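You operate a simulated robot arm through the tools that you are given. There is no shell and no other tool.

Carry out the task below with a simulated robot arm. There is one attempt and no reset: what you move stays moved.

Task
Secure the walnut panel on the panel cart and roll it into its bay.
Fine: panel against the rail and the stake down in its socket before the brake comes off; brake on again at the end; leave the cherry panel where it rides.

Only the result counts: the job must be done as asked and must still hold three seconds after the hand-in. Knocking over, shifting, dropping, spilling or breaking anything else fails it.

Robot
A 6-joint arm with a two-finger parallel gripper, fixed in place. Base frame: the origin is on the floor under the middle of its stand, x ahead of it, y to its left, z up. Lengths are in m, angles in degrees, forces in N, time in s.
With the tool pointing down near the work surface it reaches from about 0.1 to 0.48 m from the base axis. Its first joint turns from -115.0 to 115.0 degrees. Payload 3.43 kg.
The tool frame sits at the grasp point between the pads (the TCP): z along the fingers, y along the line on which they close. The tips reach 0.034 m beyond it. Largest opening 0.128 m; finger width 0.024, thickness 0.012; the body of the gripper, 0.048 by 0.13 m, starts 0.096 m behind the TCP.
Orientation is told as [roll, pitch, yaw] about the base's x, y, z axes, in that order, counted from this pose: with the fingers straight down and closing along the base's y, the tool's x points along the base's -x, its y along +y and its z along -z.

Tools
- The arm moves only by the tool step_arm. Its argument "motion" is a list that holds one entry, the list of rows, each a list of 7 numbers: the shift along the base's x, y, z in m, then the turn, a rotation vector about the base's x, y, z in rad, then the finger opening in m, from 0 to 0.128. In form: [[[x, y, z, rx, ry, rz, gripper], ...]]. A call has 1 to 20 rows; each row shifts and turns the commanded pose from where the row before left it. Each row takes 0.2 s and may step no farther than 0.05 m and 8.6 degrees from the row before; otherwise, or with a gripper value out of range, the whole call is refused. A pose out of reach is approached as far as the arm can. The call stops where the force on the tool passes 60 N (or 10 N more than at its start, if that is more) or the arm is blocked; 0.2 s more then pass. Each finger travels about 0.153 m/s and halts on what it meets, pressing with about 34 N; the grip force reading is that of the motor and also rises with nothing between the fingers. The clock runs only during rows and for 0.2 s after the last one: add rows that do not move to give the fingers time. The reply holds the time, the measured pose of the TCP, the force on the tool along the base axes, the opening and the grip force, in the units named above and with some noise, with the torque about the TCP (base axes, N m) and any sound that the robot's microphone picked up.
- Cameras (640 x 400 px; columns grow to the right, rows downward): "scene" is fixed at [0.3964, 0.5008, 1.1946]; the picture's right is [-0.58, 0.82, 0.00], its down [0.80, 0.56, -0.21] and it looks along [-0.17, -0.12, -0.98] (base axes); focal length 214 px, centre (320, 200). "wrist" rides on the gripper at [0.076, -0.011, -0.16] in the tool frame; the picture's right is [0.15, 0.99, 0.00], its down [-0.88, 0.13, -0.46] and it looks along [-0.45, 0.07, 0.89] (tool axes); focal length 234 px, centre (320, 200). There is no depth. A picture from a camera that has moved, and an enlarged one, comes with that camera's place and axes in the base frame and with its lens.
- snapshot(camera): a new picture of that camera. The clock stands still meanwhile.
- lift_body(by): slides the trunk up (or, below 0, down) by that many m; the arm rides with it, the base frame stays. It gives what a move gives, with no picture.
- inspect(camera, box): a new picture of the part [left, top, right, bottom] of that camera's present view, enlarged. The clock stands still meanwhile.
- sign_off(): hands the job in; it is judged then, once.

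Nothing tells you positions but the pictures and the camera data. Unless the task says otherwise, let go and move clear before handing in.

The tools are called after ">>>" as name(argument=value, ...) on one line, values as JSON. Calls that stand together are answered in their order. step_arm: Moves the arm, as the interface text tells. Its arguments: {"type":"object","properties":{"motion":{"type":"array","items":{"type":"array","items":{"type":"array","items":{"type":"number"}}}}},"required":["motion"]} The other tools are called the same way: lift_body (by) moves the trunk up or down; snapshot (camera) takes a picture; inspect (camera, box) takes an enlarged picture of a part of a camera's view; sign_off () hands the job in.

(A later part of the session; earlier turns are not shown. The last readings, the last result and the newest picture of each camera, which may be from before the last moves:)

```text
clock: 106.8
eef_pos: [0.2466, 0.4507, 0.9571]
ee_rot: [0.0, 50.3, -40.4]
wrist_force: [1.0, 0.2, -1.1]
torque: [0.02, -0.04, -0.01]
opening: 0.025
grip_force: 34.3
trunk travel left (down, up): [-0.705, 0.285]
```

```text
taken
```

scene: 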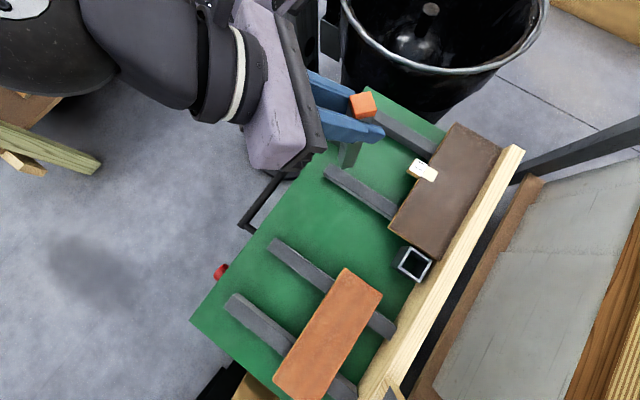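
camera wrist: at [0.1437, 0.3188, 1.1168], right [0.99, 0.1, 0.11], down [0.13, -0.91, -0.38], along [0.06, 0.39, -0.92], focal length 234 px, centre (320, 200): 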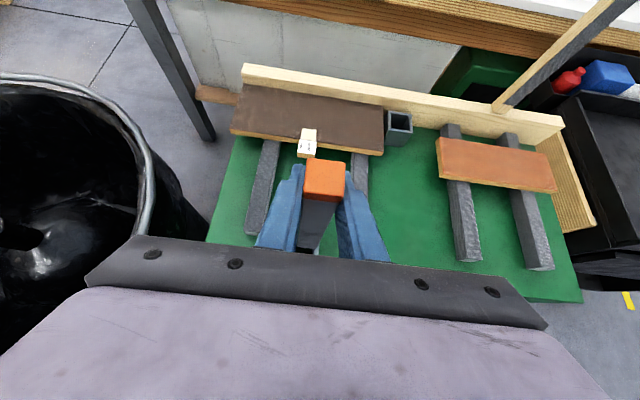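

>>> step_arm(motion=[[[0, 0, 0, 0, 0, 0.141, 0.0], [0, 0, 0, 0, 0, 0.141, 0.0], [0, 0, 0, 0, 0, 0.141, 0.0], [0, 0, 0, 0, 0, 0.141, 0.0], [0, 0, 0, 0, 0, 0.141, 0.0]]])

>>> snapshot(camera="scene")

>>> snapshot(camera="wrist")

```text
clock: 108.0
eef_pos: [0.2458, 0.4513, 0.9545]
ee_rot: [-0.1, 50.3, -0.2]
wrist_force: [0.4, -0.2, -1.1]
torque: [0.0, -0.03, 0.04]
opening: 0.0245
grip_force: 34.2
trunk travel left (down, up): [-0.705, 0.285]
```

```text
taken
```

scene: 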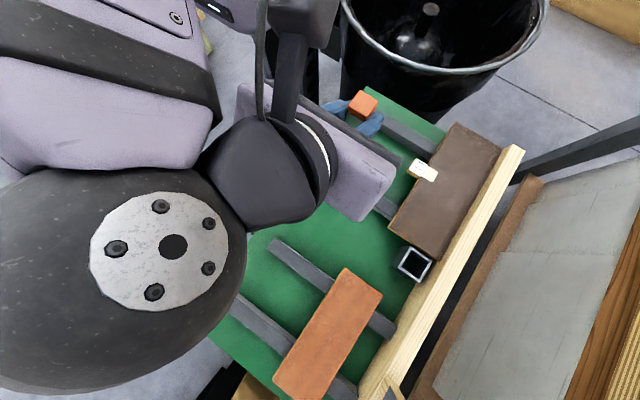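

```text
taken
camera wrist: at [0.32, 0.4417, 1.1161], right [-0.09, 0.99, 0.11], down [0.91, 0.13, -0.39], along [-0.4, 0.07, -0.92], focal length 234 px, centre (320, 200)
```

wrist: 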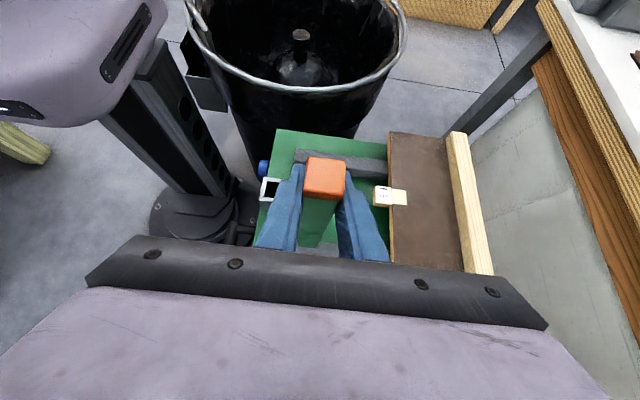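

Turned fully: the tool now points toward −x and the near socket is visible beside the bar. Moving over the socket.

>>> step_arm(motion=[[[-0.029, -0.0207, 0, 0, 0, 0, 0.0], [-0.029, -0.0207, 0, 0, 0, 0, 0.0], [-0.029, -0.0207, 0, 0, 0, 0, 0.0]]])

>>> snapshot(camera="wrist")

>>> snapshot(camera="scene")

```text
clock: 108.8
eef_pos: [0.1585, 0.3906, 0.9557]
ee_rot: [0.2, 50.1, -0.1]
wrist_force: [0.0, 0.3, -1.2]
torque: [-0.01, -0.03, -0.01]
opening: 0.0243
grip_force: 33.8
trunk travel left (down, up): [-0.705, 0.285]
```

```text
taken
camera wrist: at [0.232, 0.3797, 1.1171], right [-0.09, 0.99, 0.11], down [0.92, 0.13, -0.38], along [-0.39, 0.07, -0.92], focal length 234 px, centre (320, 200)
```

wrist: 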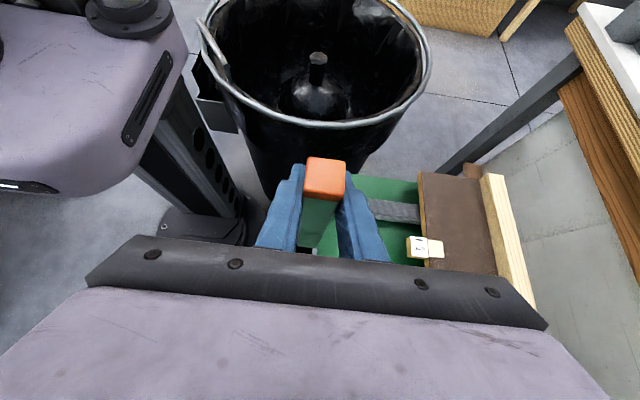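

```text
taken
```

scene: 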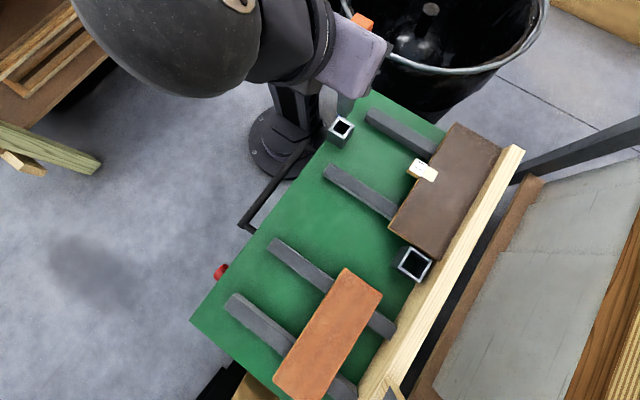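

>>> inspect(camera="scene", box=[310, 80, 370, 150])

>>> inspect(camera="wrist", box=[250, 140, 400, 260])

```text
5.71 times, centred on (340, 115) of scene
camera zoom: at [0.3964, 0.5008, 1.1946], right [-0.58, 0.82, 0.0], down [0.8, 0.56, -0.21], along [-0.17, -0.12, -0.98], focal length 1226 px, centre (206, 686)
```

zoom: 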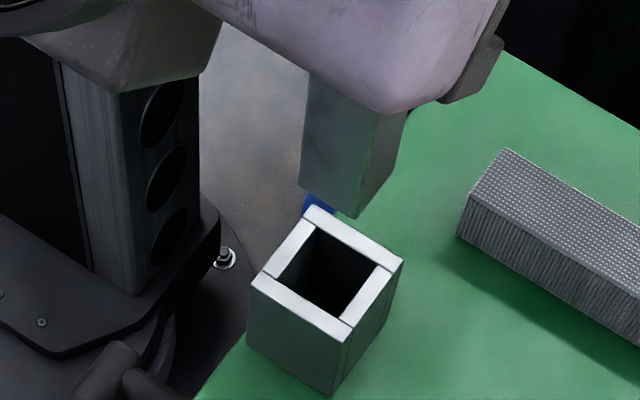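

```text
3.33 times, centred on (325, 200) of wrist
camera zoom: at [0.232, 0.3797, 1.1171], right [-0.09, 0.99, 0.11], down [0.92, 0.13, -0.38], along [-0.39, 0.07, -0.92], focal length 781 px, centre (303, 200)
```

zoom: 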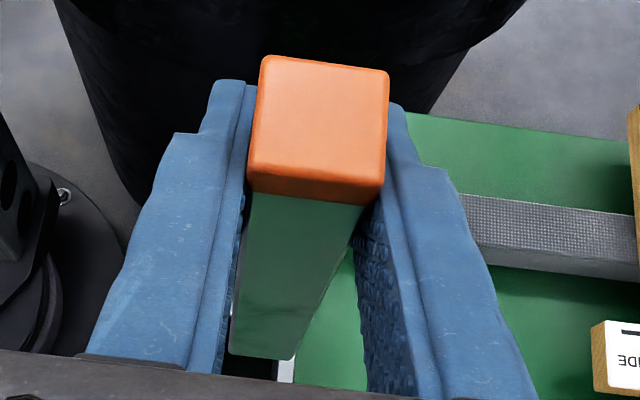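

The bar's lower end is within a few millimetres of the socket in plan. I'll lower to just above the rim and compare directly.

>>> step_arm(motion=[[[-0.001, -0.001, -0.02, 0, 0, 0, 0.0], [-0.001, 0, -0.02, 0, 0, 0, 0.0], [0, 0, -0.008, 0, 0, 0, 0.0]]])

>>> inspect(camera="scene", box=[310, 90, 370, 150])

>>> inspect(camera="wrist", box=[250, 140, 400, 260])

```text
clock: 109.6
eef_pos: [0.1559, 0.388, 0.9087]
ee_rot: [0.1, 50.2, -0.3]
wrist_force: [-1.5, -0.4, -1.0]
torque: [0.01, -0.02, 0.02]
opening: 0.0243
grip_force: 34.1
trunk travel left (down, up): [-0.705, 0.285]
```

```text
6.67 times, centred on (340, 120) of scene
camera zoom: at [0.3964, 0.5008, 1.1946], right [-0.58, 0.82, 0.0], down [0.8, 0.56, -0.21], along [-0.17, -0.12, -0.98], focal length 1430 px, centre (187, 733)
```

zoom: 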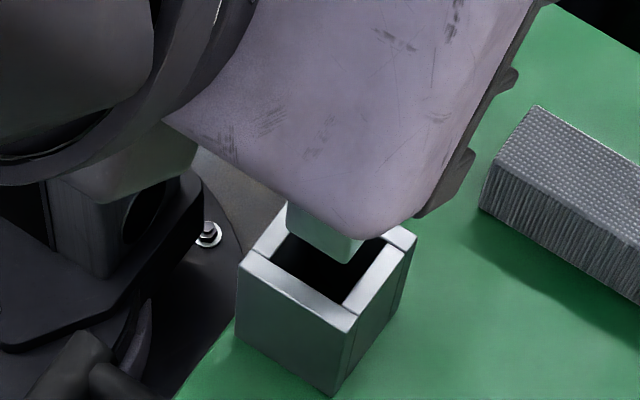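

```text
3.33 times, centred on (325, 200) of wrist
camera zoom: at [0.2289, 0.3783, 1.0695], right [-0.09, 0.99, 0.11], down [0.91, 0.13, -0.38], along [-0.39, 0.07, -0.92], focal length 781 px, centre (303, 200)
```

zoom: 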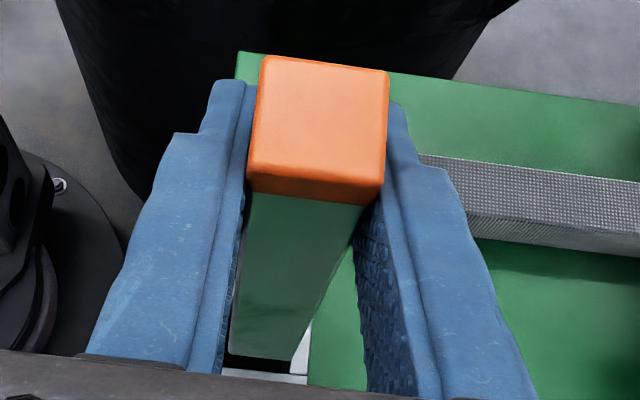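

The bar's end is essentially centred over the hole (clearance about 2–3 mm each side). Lowering gently in small steps while watching the force.

>>> step_arm(motion=[[[0.0007, 0.0007, -0.005, 0, 0, 0, 0.0], [0, 0, -0.005, 0, 0, 0, 0.0], [0, 0, -0.005, 0, 0, 0, 0.0], [0, 0, -0.005, 0, 0, 0, 0.0]]])

>>> inspect(camera="scene", box=[310, 90, 370, 150])

>>> inspect(camera="wrist", box=[250, 140, 400, 260])

```text
clock: 110.6
eef_pos: [0.1576, 0.3882, 0.8888]
ee_rot: [0.0, 50.2, -0.3]
wrist_force: [0.0, -0.3, -0.9]
torque: [-0.02, 0.02, -0.03]
opening: 0.0245
grip_force: 34.0
trunk travel left (down, up): [-0.705, 0.285]
```

```text
6.67 times, centred on (340, 120) of scene
camera zoom: at [0.3964, 0.5008, 1.1946], right [-0.58, 0.82, 0.0], down [0.8, 0.56, -0.21], along [-0.17, -0.12, -0.98], focal length 1430 px, centre (187, 733)
```

zoom: 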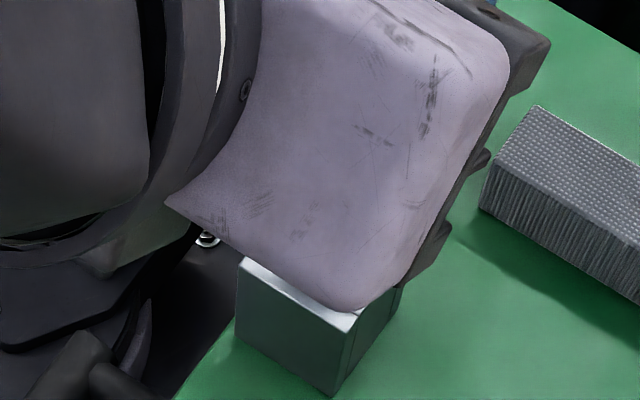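

```text
3.33 times, centred on (325, 200) of wrist
camera zoom: at [0.2311, 0.379, 1.0495], right [-0.09, 0.99, 0.11], down [0.91, 0.13, -0.38], along [-0.39, 0.07, -0.92], focal length 781 px, centre (303, 200)
```

zoom: 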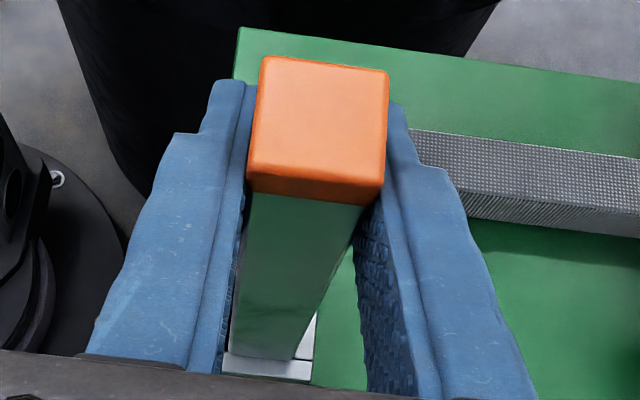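

No contact force and the dark gap has closed the way it should when the bar enters the hole. Continuing down.

>>> step_arm(motion=[[[0, 0, -0.005, 0, 0, 0, 0.0], [0, 0, -0.005, 0, 0, 0, 0.0], [0, 0, -0.005, 0, 0, 0, 0.0]]])

>>> inspect(camera="wrist", box=[250, 140, 400, 260])

```text
clock: 111.4
eef_pos: [0.1568, 0.3877, 0.8759]
ee_rot: [0.4, 50.3, 0.1]
wrist_force: [-2.1, 1.0, 25.1]
torque: [0.02, -0.18, -0.07]
opening: 0.0246
grip_force: 33.2
trunk travel left (down, up): [-0.705, 0.285]
```

```text
3.33 times, centred on (325, 200) of wrist
camera zoom: at [0.2304, 0.3775, 1.0369], right [-0.09, 0.99, 0.12], down [0.91, 0.13, -0.39], along [-0.4, 0.07, -0.92], focal length 781 px, centre (303, 200)
```

zoom: 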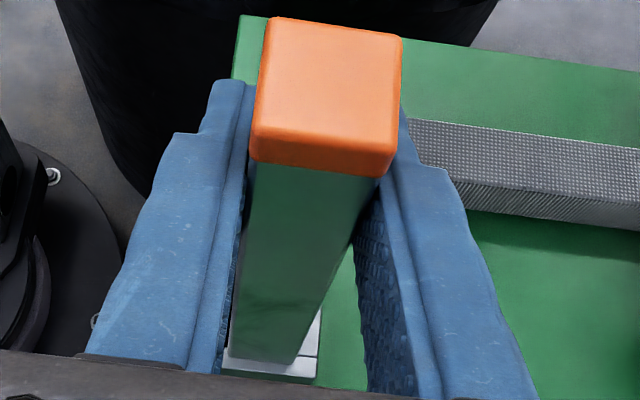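

25 N upward: the bar's end caught the rim on the +x side, and it slid up a little in the grip. I'll lift slightly, shift a few millimetres toward −x and look again.

>>> step_arm(motion=[[[0, 0, 0.006, 0, 0, 0, 0.0], [0, 0, 0.005, 0, 0, 0, 0.0], [-0.003, 0, 0, 0, 0, 0, 0.0], [0, 0, 0, 0, 0, 0, 0.0]]])

>>> inspect(camera="wrist", box=[270, 180, 360, 260])

>>> inspect(camera="scene", box=[310, 90, 370, 150])

```text
clock: 112.4
eef_pos: [0.1548, 0.3872, 0.8844]
ee_rot: [0.0, 50.2, -0.3]
wrist_force: [0.2, -0.2, -1.7]
torque: [0.02, 0.01, 0.01]
opening: 0.0244
grip_force: 34.1
trunk travel left (down, up): [-0.705, 0.285]
```

```text
5.00 times, centred on (315, 220) of wrist
camera zoom: at [0.228, 0.3788, 1.0455], right [-0.09, 0.99, 0.11], down [0.91, 0.13, -0.38], along [-0.39, 0.07, -0.92], focal length 1171 px, centre (345, 100)
```

zoom: 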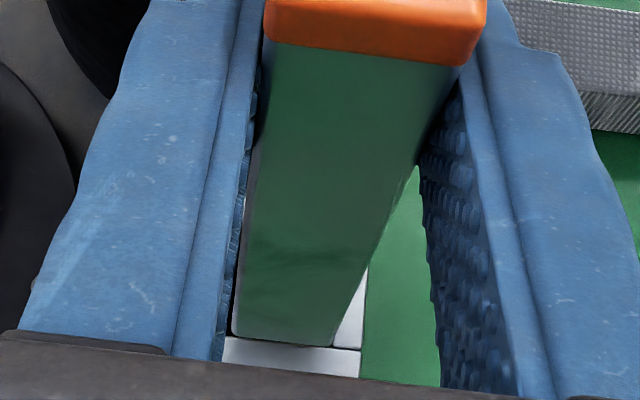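

```text
6.67 times, centred on (340, 120) of scene
camera zoom: at [0.3964, 0.5008, 1.1946], right [-0.58, 0.82, 0.0], down [0.8, 0.56, -0.21], along [-0.17, -0.12, -0.98], focal length 1430 px, centre (187, 733)
```

zoom: 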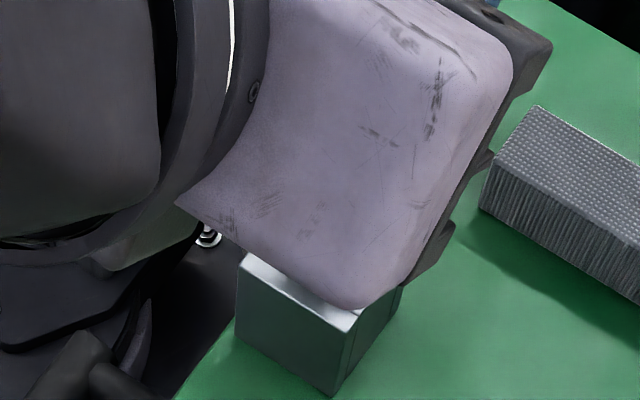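

The bar tipped by under 2° in the grip when it caught the rim (its foot moved toward +x). I'll rotate the tool a touch to bring it plumb again and recheck.

>>> step_arm(motion=[[[0, 0, 0, 0, 0.03, 0, 0.0], [0, 0, 0, 0, 0, 0, 0.0]]])

>>> inspect(camera="wrist", box=[270, 180, 360, 260])

>>> snapshot(camera="scene")

```text
clock: 113.0
eef_pos: [0.1551, 0.3883, 0.8852]
ee_rot: [0.1, 51.9, -0.2]
wrist_force: [0.0, 0.5, -0.5]
torque: [0.01, 0.02, 0.01]
opening: 0.0248
grip_force: 34.1
trunk travel left (down, up): [-0.705, 0.285]
```

```text
5.00 times, centred on (315, 220) of wrist
camera zoom: at [0.2331, 0.3789, 1.0431], right [-0.09, 0.99, 0.12], down [0.9, 0.13, -0.41], along [-0.42, 0.07, -0.9], focal length 1171 px, centre (345, 100)
```

zoom: 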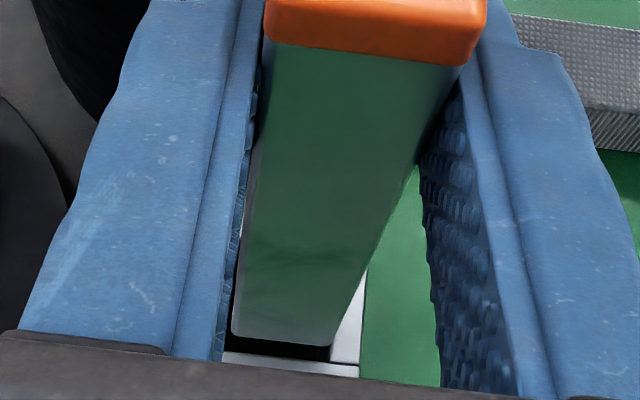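

```text
taken
```

scene: 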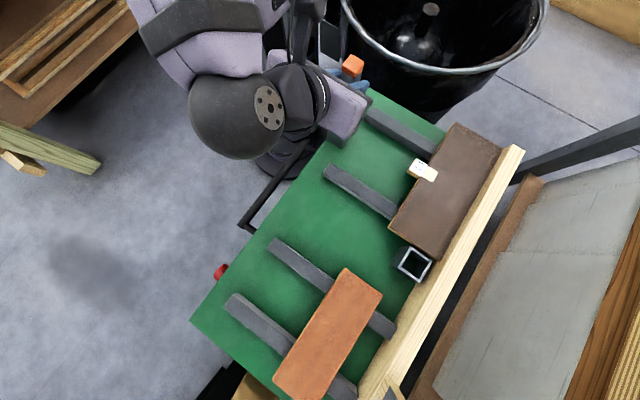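

Now there is a clean gap to the +x rim (about 2.5 mm) and the edges are parallel. A 1.5 mm nudge toward −y centres it; then lowering again.

>>> step_arm(motion=[[[0, -0.0015, 0, 0, 0, 0, 0.0], [0, 0, -0.005, 0, 0, 0, 0.0], [0, 0, -0.005, 0, 0, 0, 0.0], [0, 0, -0.004, 0, 0, 0, 0.0]]])

>>> inspect(camera="wrist", box=[270, 180, 360, 260])

```text
clock: 114.0
eef_pos: [0.1555, 0.3874, 0.8705]
ee_rot: [0.1, 51.8, -0.2]
wrist_force: [0.2, -0.6, -0.8]
torque: [0.03, 0.0, -0.02]
opening: 0.0245
grip_force: 33.3
trunk travel left (down, up): [-0.705, 0.285]
```

```text
5.00 times, centred on (315, 220) of wrist
camera zoom: at [0.2329, 0.3774, 1.0294], right [-0.09, 0.99, 0.12], down [0.9, 0.13, -0.41], along [-0.42, 0.07, -0.9], focal length 1171 px, centre (345, 100)
```

zoom: 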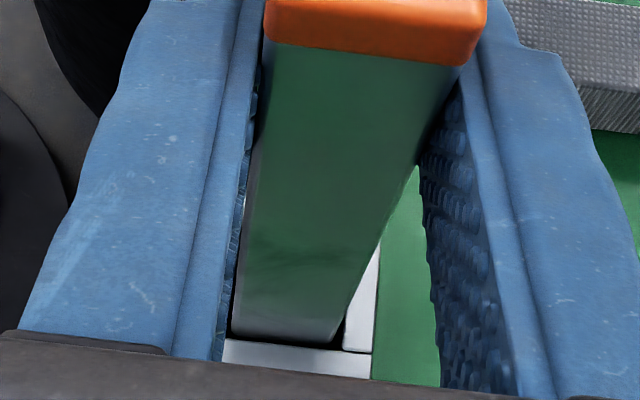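

No contact; the end is now inside the hole with gaps visible. Continuing down.

>>> step_arm(motion=[[[0, 0, -0.005, 0, 0, 0, 0.0], [0, 0, -0.005, 0, 0, 0, 0.0], [0, 0, -0.005, 0, 0, 0, 0.0]]])

>>> inspect(camera="wrist", box=[270, 140, 360, 260])

```text
clock: 114.8
eef_pos: [0.1557, 0.3867, 0.8552]
ee_rot: [0.1, 51.9, -0.3]
wrist_force: [-0.1, -0.3, -1.7]
torque: [-0.01, -0.03, 0.0]
opening: 0.0247
grip_force: 34.2
trunk travel left (down, up): [-0.705, 0.285]
```

```text
3.33 times, centred on (315, 200) of wrist
camera zoom: at [0.2337, 0.3777, 1.0143], right [-0.09, 0.99, 0.12], down [0.9, 0.13, -0.41], along [-0.42, 0.07, -0.9], focal length 781 px, centre (337, 200)
```

zoom: 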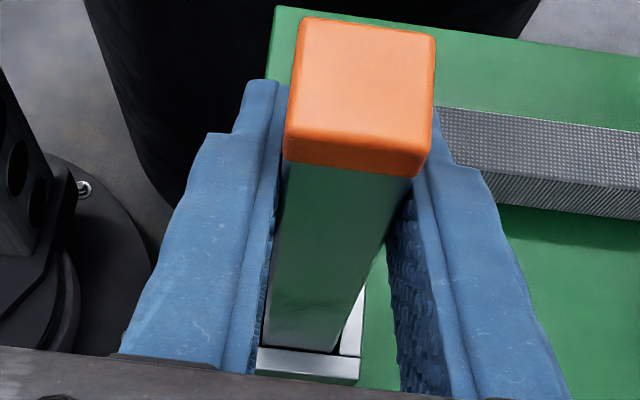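

>>> step_arm(motion=[[[0, 0, -0.005, 0, 0, 0, 0.0], [0, 0, -0.005, 0, 0, 0, 0.0], [0, 0, -0.005, 0, 0, 0, 0.0], [0, 0, -0.005, 0, 0, 0, 0.0], [0, 0, -0.004, 0, 0, 0, 0.0]]])

```text
clock: 116.0
eef_pos: [0.1566, 0.3879, 0.8324]
ee_rot: [0.1, 51.9, -0.1]
wrist_force: [0.4, -1.3, -1.1]
torque: [-0.02, 0.03, 0.01]
opening: 0.0246
grip_force: 34.7
trunk travel left (down, up): [-0.705, 0.285]
```

>>> step_arm(motion=[[[0, 0, -0.004, 0, 0, 0, 0.0], [0, 0, -0.004, 0, 0, 0, 0.0], [0, 0, -0.004, 0, 0, 0, 0.0]]])

>>> inspect(camera="wrist", box=[270, 140, 360, 260])

```text
clock: 116.8
eef_pos: [0.1537, 0.3867, 0.823]
ee_rot: [0.4, 52.0, 0.0]
wrist_force: [1.7, -1.3, 25.7]
torque: [-0.36, -0.01, -0.1]
opening: 0.025
grip_force: 34.1
trunk travel left (down, up): [-0.705, 0.285]
```

```text
3.33 times, centred on (315, 200) of wrist
camera zoom: at [0.2328, 0.3763, 0.9812], right [-0.08, 0.99, 0.12], down [0.9, 0.13, -0.41], along [-0.43, 0.07, -0.9], focal length 781 px, centre (337, 200)
```

zoom: 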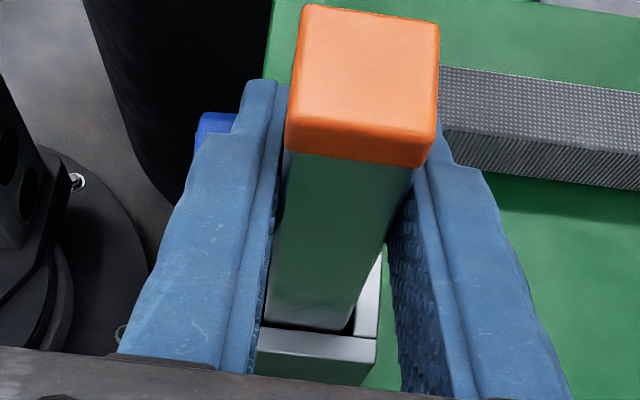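

Firm contact at exactly deck height: the bar is fully down in the near socket. Releasing it and backing off along the tool axis.

>>> step_arm(motion=[[[0, 0, 0.003, 0, 0, 0, 0.0], [0, 0, 0, 0, 0, 0, 0.05], [0, 0, 0, 0, 0, 0, 0.06], [0, 0, 0, 0, 0, 0, 0.06]]])

>>> inspect(camera="wrist", box=[250, 140, 400, 260])

```text
clock: 117.8
eef_pos: [0.1547, 0.3887, 0.8232]
ee_rot: [0.0, 51.9, -0.3]
wrist_force: [-0.7, -0.1, 0.7]
torque: [0.0, -0.01, -0.02]
opening: 0.0599
grip_force: 0.2
trunk travel left (down, up): [-0.705, 0.285]
```

```text
3.33 times, centred on (325, 200) of wrist
camera zoom: at [0.2328, 0.3772, 0.9807], right [-0.09, 0.99, 0.12], down [0.9, 0.13, -0.41], along [-0.42, 0.07, -0.9], focal length 781 px, centre (303, 200)
```

zoom: 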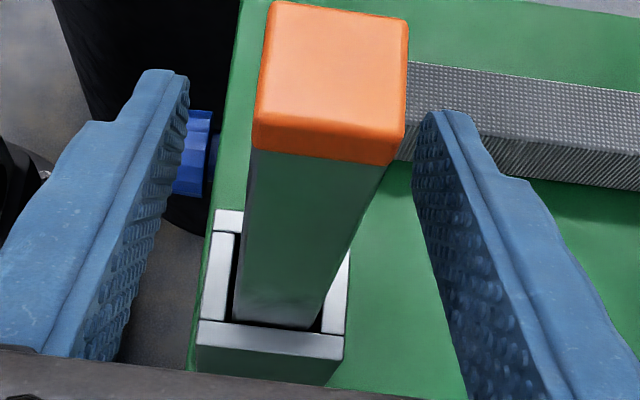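

The bar stands upright in the near socket. Backing away.

>>> step_arm(motion=[[[0.02, 0, 0.016, 0, 0, 0, 0.06], [0.03, 0, 0.025, 0, 0, 0, 0.06], [0.03, 0, 0.025, 0, 0, 0, 0.06], [0.03, 0, 0.03, 0, 0, 0, 0.06], [0.02, 0, 0.03, 0, 0, 0, 0.06]]])

>>> snapshot(camera="wrist")

>>> snapshot(camera="scene")

```text
clock: 119.0
eef_pos: [0.2861, 0.3875, 0.9514]
ee_rot: [0.0, 51.9, -0.3]
wrist_force: [0.0, -0.4, 0.0]
torque: [-0.02, 0.04, -0.01]
opening: 0.0602
grip_force: 0.0
trunk travel left (down, up): [-0.705, 0.285]
```

```text
taken
camera wrist: at [0.3642, 0.3772, 1.1096], right [-0.09, 0.99, 0.11], down [0.9, 0.13, -0.41], along [-0.42, 0.07, -0.9], focal length 234 px, centre (320, 200)
```

wrist: 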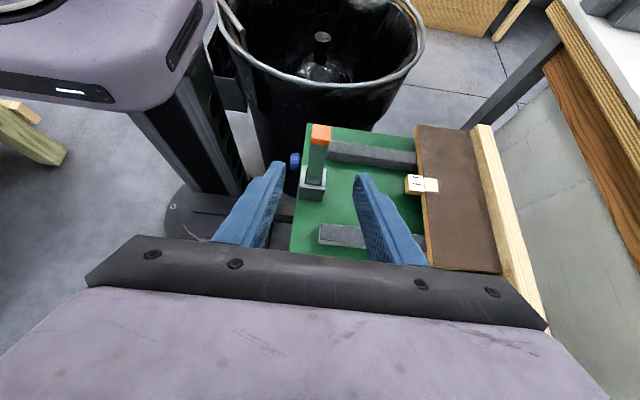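

```text
taken
```

scene: 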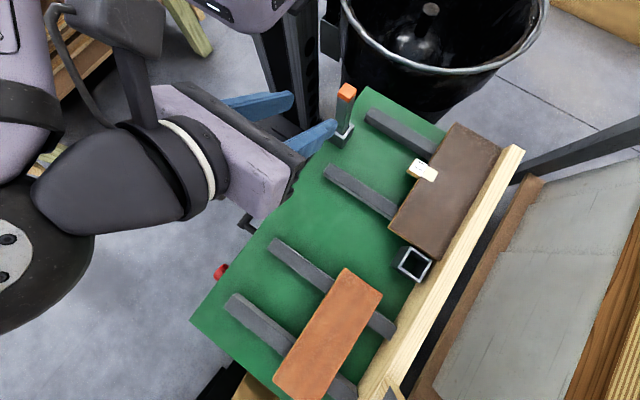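

The bar is down in the near socket (top near z 0.87, same as it stood before) and the walnut panel is on the rail. Before touching a dial I want to look at the casters for a hint on which dial is the brake, so I'll return to the front of the cart.

>>> step_arm(motion=[[[0.02, -0.008, 0.005, 0, 0, -0.1428, 0.06], [0.02, -0.008, 0.005, 0, 0, -0.1428, 0.06], [0.02, -0.008, 0.005, 0, 0, -0.1428, 0.06], [0.02, -0.008, 0, 0, 0, -0.1428, 0.06], [0.02, -0.008, 0, 0, 0, -0.1428, 0.06], [0.02, -0.008, 0, 0, 0, -0.1428, 0.06], [0.02, -0.008, 0, 0, 0, -0.1428, 0.06], [0.02, -0.008, 0, 0, 0, -0.1428, 0.06], [0.01, -0.008, 0, 0, 0, -0.1428, 0.06], [0, -0.008, 0, 0, 0, -0.1428, 0.06], [0, -0.008, 0, 0, 0, -0.1428, 0.06]]])

>>> snapshot(camera="wrist")

```text
clock: 121.4
eef_pos: [0.4546, 0.2981, 0.9638]
ee_rot: [0.0, 51.9, -90.4]
wrist_force: [0.0, 0.0, 0.4]
torque: [0.0, 0.02, -0.02]
opening: 0.06
grip_force: 0.0
trunk travel left (down, up): [-0.705, 0.285]
```

```text
taken
camera wrist: at [0.4422, 0.2221, 1.1223], right [0.99, 0.08, 0.12], down [0.12, -0.9, -0.41], along [0.07, 0.42, -0.9], focal length 234 px, centre (320, 200)
```

wrist: 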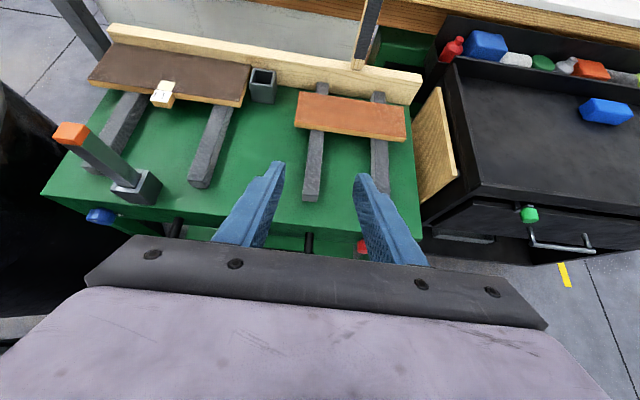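

>>> step_arm(motion=[[[0, -0.03, 0, 0.133, 0, 0, 0.06], [0, -0.03, 0, 0.133, 0, 0, 0.06], [0, -0.03, 0, 0.133, 0, 0, 0.06], [0, -0.03, 0, 0.133, 0, 0, 0.06], [0, -0.03, 0, 0.133, 0, 0, 0.06]]])

```text
clock: 122.6
eef_pos: [0.4564, 0.1485, 0.9623]
ee_rot: [-140.2, 89.8, 129.7]
wrist_force: [0.7, 0.4, 0.4]
torque: [0.0, 0.0, 0.01]
opening: 0.0599
grip_force: 0.1
trunk travel left (down, up): [-0.705, 0.285]
```

The tool is level in front of the cart with a clear drop below it. Lowering the trunk in two stages.

>>> lift_body(by=-0.4)

>>> lift_body(by=-0.28)

>>> snapshot(camera="wrist")

```text
clock: 126.4
eef_pos: [0.4546, 0.1496, 0.5626]
ee_rot: [-87.5, 90.0, -177.9]
wrist_force: [-0.2, -0.6, 0.2]
torque: [-0.01, -0.01, -0.01]
opening: 0.06
grip_force: 0.0
trunk travel left (down, up): [-0.305, 0.685]
```

```text
clock: 129.2
eef_pos: [0.4555, 0.1483, 0.2809]
ee_rot: [-87.4, 89.9, -177.7]
wrist_force: [0.1, -0.3, 0.2]
torque: [0.04, -0.01, 0.0]
opening: 0.06
grip_force: 0.0
trunk travel left (down, up): [-0.025, 0.965]
```

```text
taken
camera wrist: at [0.4421, -0.0083, 0.3579], right [0.99, 0.0, 0.14], down [0.13, -0.46, -0.88], along [0.07, 0.89, -0.45], focal length 234 px, centre (320, 200)
```

wrist: 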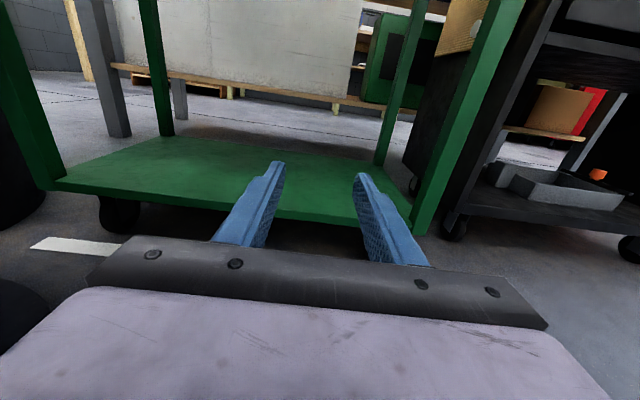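

>>> inspect(camera="wrist", box=[20, 140, 300, 280])

>>> inspect(camera="wrist", box=[80, 180, 150, 240])

>>> inspect(camera="wrist", box=[380, 120, 640, 270])

>>> inspect(camera="wrist", box=[100, 60, 440, 200])

```text
2.29 times, centred on (160, 210) of wrist
camera zoom: at [0.4421, -0.0083, 0.3579], right [0.99, 0.0, 0.14], down [0.13, -0.46, -0.88], along [0.07, 0.89, -0.45], focal length 535 px, centre (686, 177)
```

zoom: 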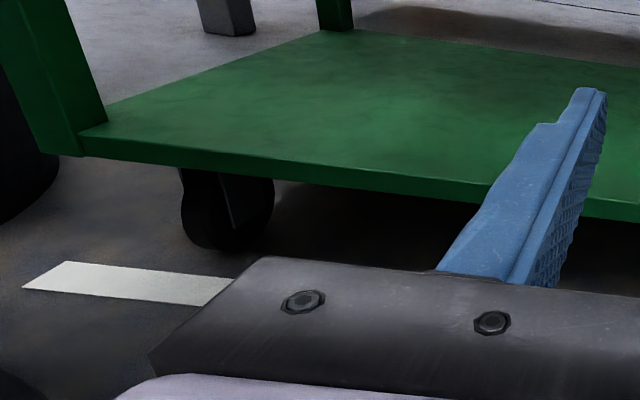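

```text
6.67 times, centred on (115, 210) of wrist
camera zoom: at [0.4421, -0.0083, 0.3579], right [0.99, 0.0, 0.14], down [0.13, -0.46, -0.88], along [0.07, 0.89, -0.45], focal length 1561 px, centre (1687, 133)
```

zoom: 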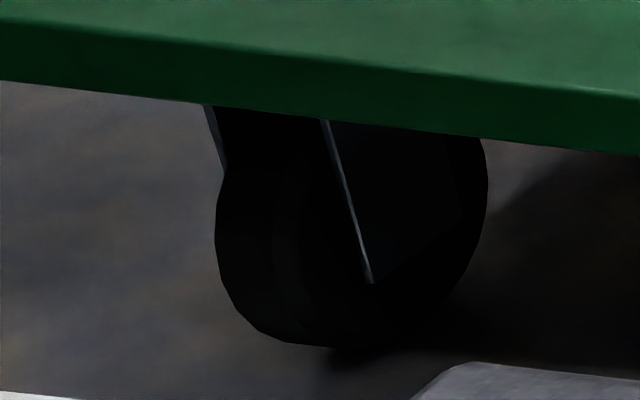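

```text
2.46 times, centred on (510, 195) of wrist
camera zoom: at [0.4421, -0.0083, 0.3579], right [0.99, 0.0, 0.14], down [0.13, -0.46, -0.88], along [0.07, 0.89, -0.45], focal length 576 px, centre (-148, 212)
```

zoom: 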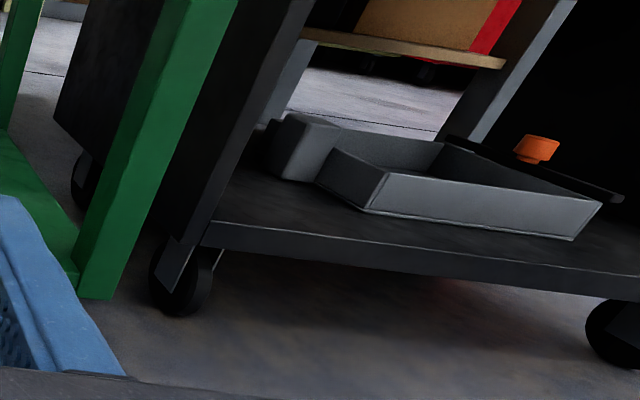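

```text
1.88 times, centred on (270, 130) of wrist
camera zoom: at [0.4421, -0.0083, 0.3579], right [0.99, 0.0, 0.14], down [0.13, -0.46, -0.88], along [0.07, 0.89, -0.45], focal length 441 px, centre (414, 332)
```

zoom: 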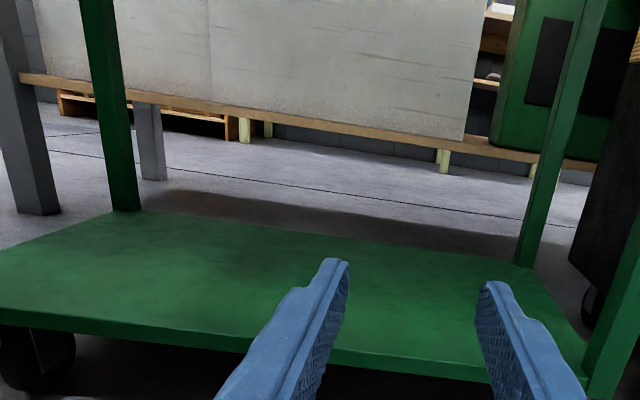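

The wheels' axles run along x, so the cart rolls along y – into the bay between bench and white floor line. For the dials I'll take a closer look at the blue one's mark. Raising the trunk first.

>>> lift_body(by=0.38)

```text
clock: 132.9
eef_pos: [0.4549, 0.1493, 0.6627]
ee_rot: [-87.3, 89.9, -177.5]
wrist_force: [0.2, -0.7, -0.5]
torque: [0.0, 0.0, -0.02]
opening: 0.0601
grip_force: 0.1
trunk travel left (down, up): [-0.405, 0.585]
```

>>> step_arm(motion=[[[-0.025, 0.0, 0, 0, 0, 0.08, 0.06], [-0.025, 0.0, 0, 0, 0, 0.08, 0.06], [-0.025, 0.0, 0, 0, 0, 0.08, 0.06], [-0.025, 0.0, 0, 0, 0, 0.08, 0.06], [-0.025, 0.0, 0, 0, 0, 0.08, 0.06], [-0.025, 0.0, 0, 0, 0, 0.08, 0.06]]])

>>> snapshot(camera="wrist")

```text
clock: 134.3
eef_pos: [0.3039, 0.1494, 0.6615]
ee_rot: [-78.1, 89.9, -140.8]
wrist_force: [-0.5, 0.6, -1.0]
torque: [0.01, 0.0, 0.02]
opening: 0.06
grip_force: 0.1
trunk travel left (down, up): [-0.405, 0.585]
```

```text
taken
camera wrist: at [0.3666, 0.0049, 0.7377], right [0.88, 0.45, 0.14], down [0.32, -0.35, -0.88], along [-0.35, 0.82, -0.45], focal length 234 px, centre (320, 200)
```

wrist: 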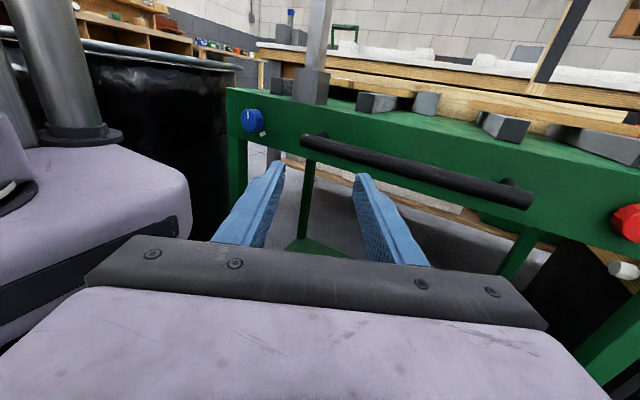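

>>> inspect(camera="wrist", box=[225, 90, 285, 150])

>>> inspect(camera="wrist", box=[580, 190, 640, 290])

>>> inspect(camera="wrist", box=[250, 122, 274, 142])

```text
6.67 times, centred on (255, 120) of wrist
camera zoom: at [0.3666, 0.0049, 0.7377], right [0.88, 0.45, 0.14], down [0.32, -0.35, -0.88], along [-0.35, 0.82, -0.45], focal length 1561 px, centre (753, 733)
```

zoom: 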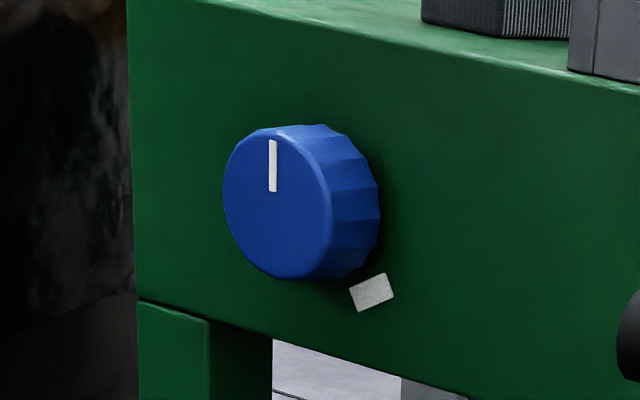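

```text
4.00 times, centred on (610, 240) of wrist
camera zoom: at [0.3666, 0.0049, 0.7377], right [0.88, 0.45, 0.14], down [0.32, -0.35, -0.88], along [-0.35, 0.82, -0.45], focal length 937 px, centre (-840, 40)
```

zoom: 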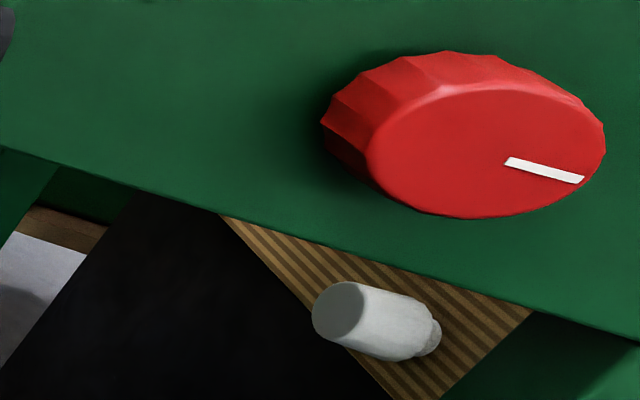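

```text
16.00 times, centred on (262, 132) of wrist
camera zoom: at [0.3666, 0.0049, 0.7377], right [0.88, 0.45, 0.14], down [0.32, -0.35, -0.88], along [-0.35, 0.82, -0.45], focal length 3747 px, centre (1248, 1288)
```

zoom: 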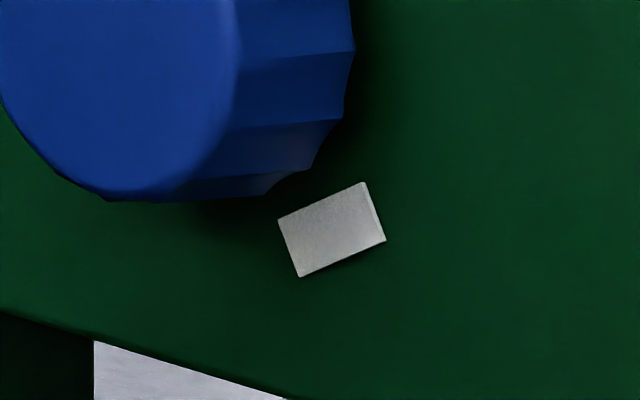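

The blue dial's mark sits at about 5 o'clock. The red one may hide a mark directly behind its right edge from my earlier viewpoint, so I'll look at it straight on.

>>> step_arm(motion=[[[0.0357, 0, 0, 0, 0, -0.0589, 0.06], [0.0357, 0, 0, 0, 0, -0.0589, 0.06], [0.0357, 0, 0, 0, 0, -0.0589, 0.06], [0.0357, 0, 0, 0, 0, -0.0589, 0.06], [0.0357, 0, 0, 0, 0, -0.0589, 0.06], [0.0357, 0, 0, 0, 0, -0.0589, 0.06], [0.0357, 0, 0, 0, 0, -0.0589, 0.06], [0.0357, 0, 0, 0, 0, -0.0589, 0.06]]])

>>> snapshot(camera="wrist")

```text
clock: 136.1
eef_pos: [0.5919, 0.1491, 0.6621]
ee_rot: [-91.2, 89.7, 179.1]
wrist_force: [0.1, 0.7, 1.2]
torque: [-0.02, -0.02, 0.04]
opening: 0.0598
grip_force: 0.1
trunk travel left (down, up): [-0.405, 0.585]
```

```text
taken
camera wrist: at [0.5803, -0.0083, 0.7377], right [0.99, 0.0, 0.14], down [0.13, -0.46, -0.88], along [0.06, 0.89, -0.45], focal length 234 px, centre (320, 200)
```

wrist: 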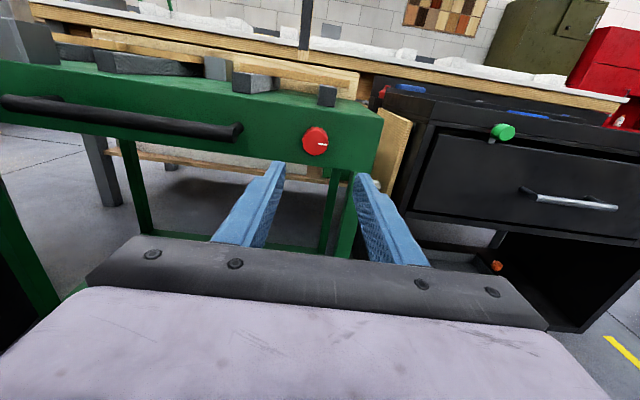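

>>> inspect(camera="wrist", box=[290, 115, 345, 165])

>>> inspect(camera="wrist", box=[480, 110, 640, 210])

```text
8.00 times, centred on (318, 140) of wrist
camera zoom: at [0.5803, -0.0083, 0.7377], right [0.99, 0.0, 0.14], down [0.13, -0.46, -0.88], along [0.06, 0.89, -0.45], focal length 1873 px, centre (340, 680)
```

zoom: 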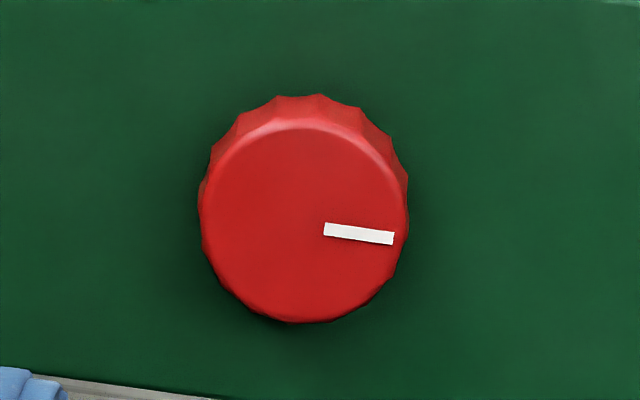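

```text
4.00 times, centred on (560, 160) of wrist
camera zoom: at [0.5803, -0.0083, 0.7377], right [0.99, 0.0, 0.14], down [0.13, -0.46, -0.88], along [0.06, 0.89, -0.45], focal length 937 px, centre (-640, 360)
```

zoom: 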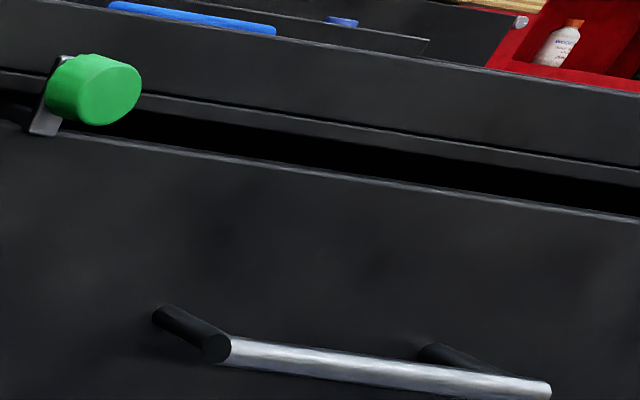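

Red has no mark at all, while blue's mark is placed precisely radially at 150° clockwise from its pointer – a real index position – so I take blue to be the brake with the mark as its released position. The blue dial (about x 0.064, z 0.657) must be worked from above with a downward tool. First I raise the trunk, then reorient in free space.

>>> lift_body(by=0.3)

```text
clock: 139.1
eef_pos: [0.5917, 0.1494, 0.9625]
ee_rot: [-86.7, 89.9, -176.3]
wrist_force: [-0.5, 0.1, 0.4]
torque: [0.02, 0.0, 0.04]
opening: 0.0602
grip_force: 0.0
trunk travel left (down, up): [-0.705, 0.285]
```

>>> step_arm(motion=[[[-0.03, 0.01, 0, -0.1428, 0, 0, 0.06], [-0.03, 0.01, 0, -0.1428, 0, 0, 0.06], [-0.03, 0.01, 0, -0.1428, 0, 0, 0.06], [-0.03, 0.01, 0, -0.1428, 0, 0, 0.06], [-0.03, 0.01, 0, -0.1428, 0, 0, 0.06], [-0.03, 0.01, 0, -0.1428, 0, 0, 0.06], [-0.03, 0.01, 0, -0.1428, 0, 0, 0.06], [-0.03, 0.01, 0, -0.1428, 0, 0, 0.06], [-0.02, 0.01, 0, -0.1428, 0, 0, 0.06], [-0.02, 0.01, 0, -0.1428, 0, 0, 0.06], [-0.02, 0.01, 0, -0.1428, 0, 0, 0.06]]])

```text
clock: 141.5
eef_pos: [0.2911, 0.2605, 0.9611]
ee_rot: [-0.2, -0.1, -90.1]
wrist_force: [0.4, 0.0, -0.2]
torque: [0.0, 0.02, 0.01]
opening: 0.06
grip_force: 0.0
trunk travel left (down, up): [-0.705, 0.285]
```

>>> step_arm(motion=[[[-0.004, 0.002, 0, 0, 0, 0.148, 0.06], [-0.004, 0.002, 0, 0, 0, 0.148, 0.06], [-0.004, 0.002, 0, 0, 0, 0.148, 0.06], [-0.004, 0.002, 0, 0, 0, 0.148, 0.06], [-0.004, 0.002, 0, 0, 0, 0.148, 0.06], [-0.004, 0.002, 0, 0, 0, 0.148, 0.06], [-0.004, 0.002, 0, 0, 0, 0.148, 0.06], [-0.004, 0.002, 0, 0, 0, 0.148, 0.06], [-0.004, 0.002, 0, 0, 0, 0.148, 0.06], [-0.004, 0.002, 0, 0, 0, 0.148, 0.06], [-0.004, 0.002, 0, 0, 0, 0.148, 0.06], [-0.004, 0.002, 0, 0, 0, 0.148, 0.06], [-0.004, 0.002, 0, 0, 0, 0.148, 0.06], [-0.004, 0.002, 0, 0, 0, 0.148, 0.06], [-0.004, 0.002, 0, 0, 0, 0.148, 0.06], [-0.004, 0.002, 0, 0, 0, 0.148, 0.06], [-0.004, 0.002, 0, 0, 0, 0.148, 0.06], [-0.004, 0.002, 0, 0, 0, 0.148, 0.06], [-0.004, 0.002, 0, 0, 0, 0.148, 0.06], [-0.004, 0.002, 0, 0, 0, 0.148, 0.06]]])

>>> snapshot(camera="wrist")

```text
clock: 145.7
eef_pos: [0.211, 0.2993, 0.9613]
ee_rot: [-0.3, 0.0, 79.6]
wrist_force: [0.0, -0.1, 0.3]
torque: [0.02, 0.0, 0.01]
opening: 0.06
grip_force: 0.0
trunk travel left (down, up): [-0.705, 0.285]
```

```text
taken
camera wrist: at [0.2067, 0.2251, 1.1213], right [-1.0, 0.03, 0.0], down [0.03, 0.89, 0.45], along [0.02, 0.45, -0.89], focal length 234 px, centre (320, 200)
```

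wrist: 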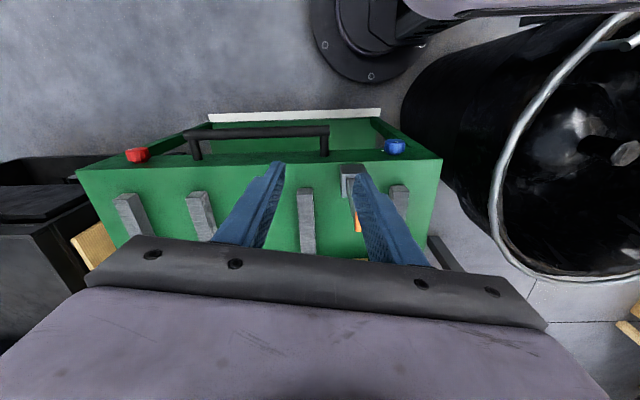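

>>> step_arm(motion=[[[-0.03, 0, 0, 0, 0, 0.0908, 0.06], [-0.03, 0, 0, 0, 0, 0.0908, 0.06], [-0.03, 0, -0.01, 0, 0, 0, 0.06], [-0.03, 0, -0.01, 0, 0, 0, 0.06], [-0.027, 0, -0.01, 0, 0, 0, 0.06]]])

>>> snapshot(camera="wrist")

>>> snapshot(camera="scene")

```text
clock: 146.9
eef_pos: [0.0649, 0.2988, 0.931]
ee_rot: [-0.3, 0.0, 89.9]
wrist_force: [0.2, 0.3, 0.2]
torque: [0.0, -0.02, -0.01]
opening: 0.0601
grip_force: 0.1
trunk travel left (down, up): [-0.705, 0.285]
```

```text
taken
camera wrist: at [0.0734, 0.225, 1.0925], right [-0.99, -0.14, -0.01], down [-0.13, 0.88, 0.45], along [-0.06, 0.45, -0.89], focal length 234 px, centre (320, 200)
```

wrist: 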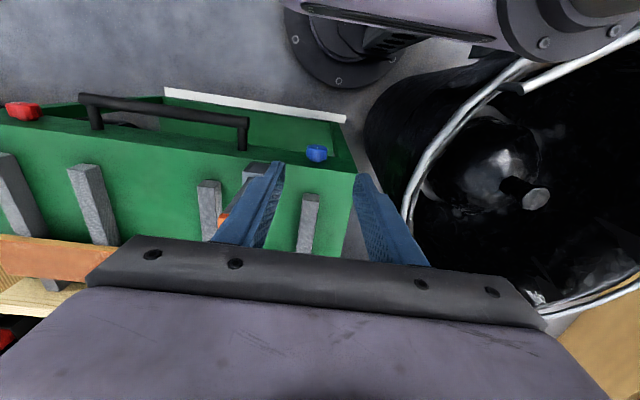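

```text
taken
```

scene: 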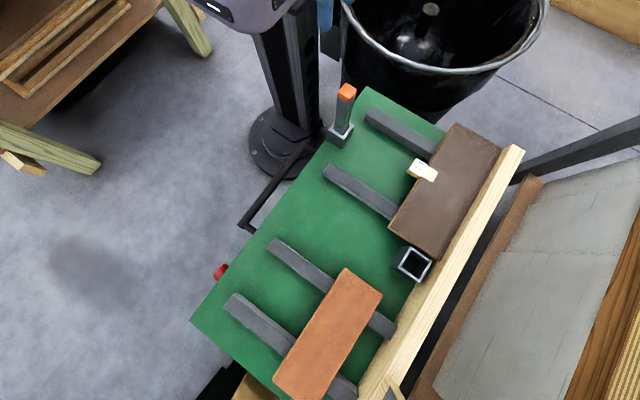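

>>> inspect(camera="wrist", box=[285, 130, 345, 175])

>>> inspect(camera="wrist", box=[200, 120, 360, 260])

```text
8.89 times, centred on (315, 152) of wrist
camera zoom: at [0.0734, 0.225, 1.0925], right [-0.99, -0.14, -0.01], down [-0.13, 0.88, 0.45], along [-0.06, 0.45, -0.89], focal length 2082 px, centre (364, 622)
```

zoom: 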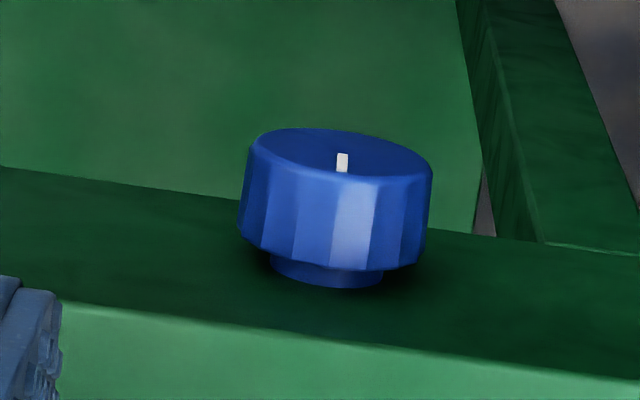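

```text
2.86 times, centred on (280, 190) of wrist
camera zoom: at [0.0734, 0.225, 1.0925], right [-0.99, -0.14, -0.01], down [-0.13, 0.88, 0.45], along [-0.06, 0.45, -0.89], focal length 669 px, centre (434, 229)
```

zoom: 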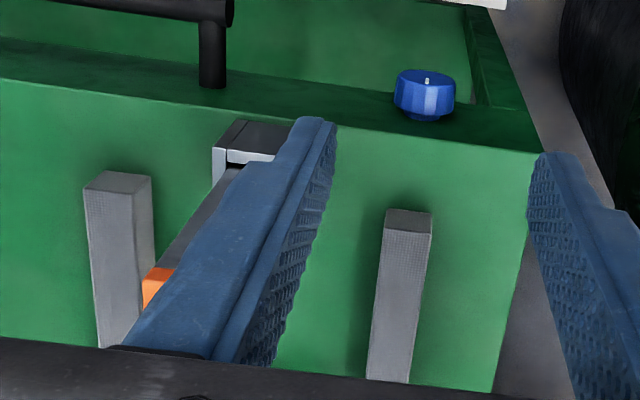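

The blue dial: centre about (0.065, z 0.656), head from y 0.337 to 0.354, diameter about 40 mm. I'll come straight down over it with fingers open on both sides, keeping clear of the deck edge.

>>> step_arm(motion=[[[0, 0.02, -0.02, 0, 0, 0, 0.065], [0, 0.019, -0.03, 0, 0, 0, 0.065], [0, 0, -0.04, 0, 0, 0, 0.065], [0, 0, -0.04, 0, 0, 0, 0.065], [0, 0, -0.04, 0, 0, 0, 0.065]]])

>>> snapshot(camera="wrist")

```text
clock: 148.1
eef_pos: [0.0653, 0.3388, 0.7626]
ee_rot: [-0.3, 0.0, 89.9]
wrist_force: [-0.8, -0.1, 0.6]
torque: [0.01, 0.0, -0.02]
opening: 0.0652
grip_force: 0.0
trunk travel left (down, up): [-0.705, 0.285]
```

```text
taken
camera wrist: at [0.0744, 0.2645, 0.9224], right [-0.99, -0.14, 0.0], down [-0.13, 0.88, 0.45], along [-0.06, 0.45, -0.89], focal length 234 px, centre (320, 200)
```

wrist: 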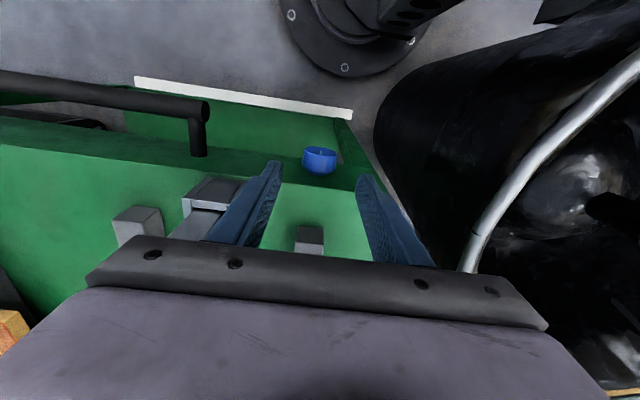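

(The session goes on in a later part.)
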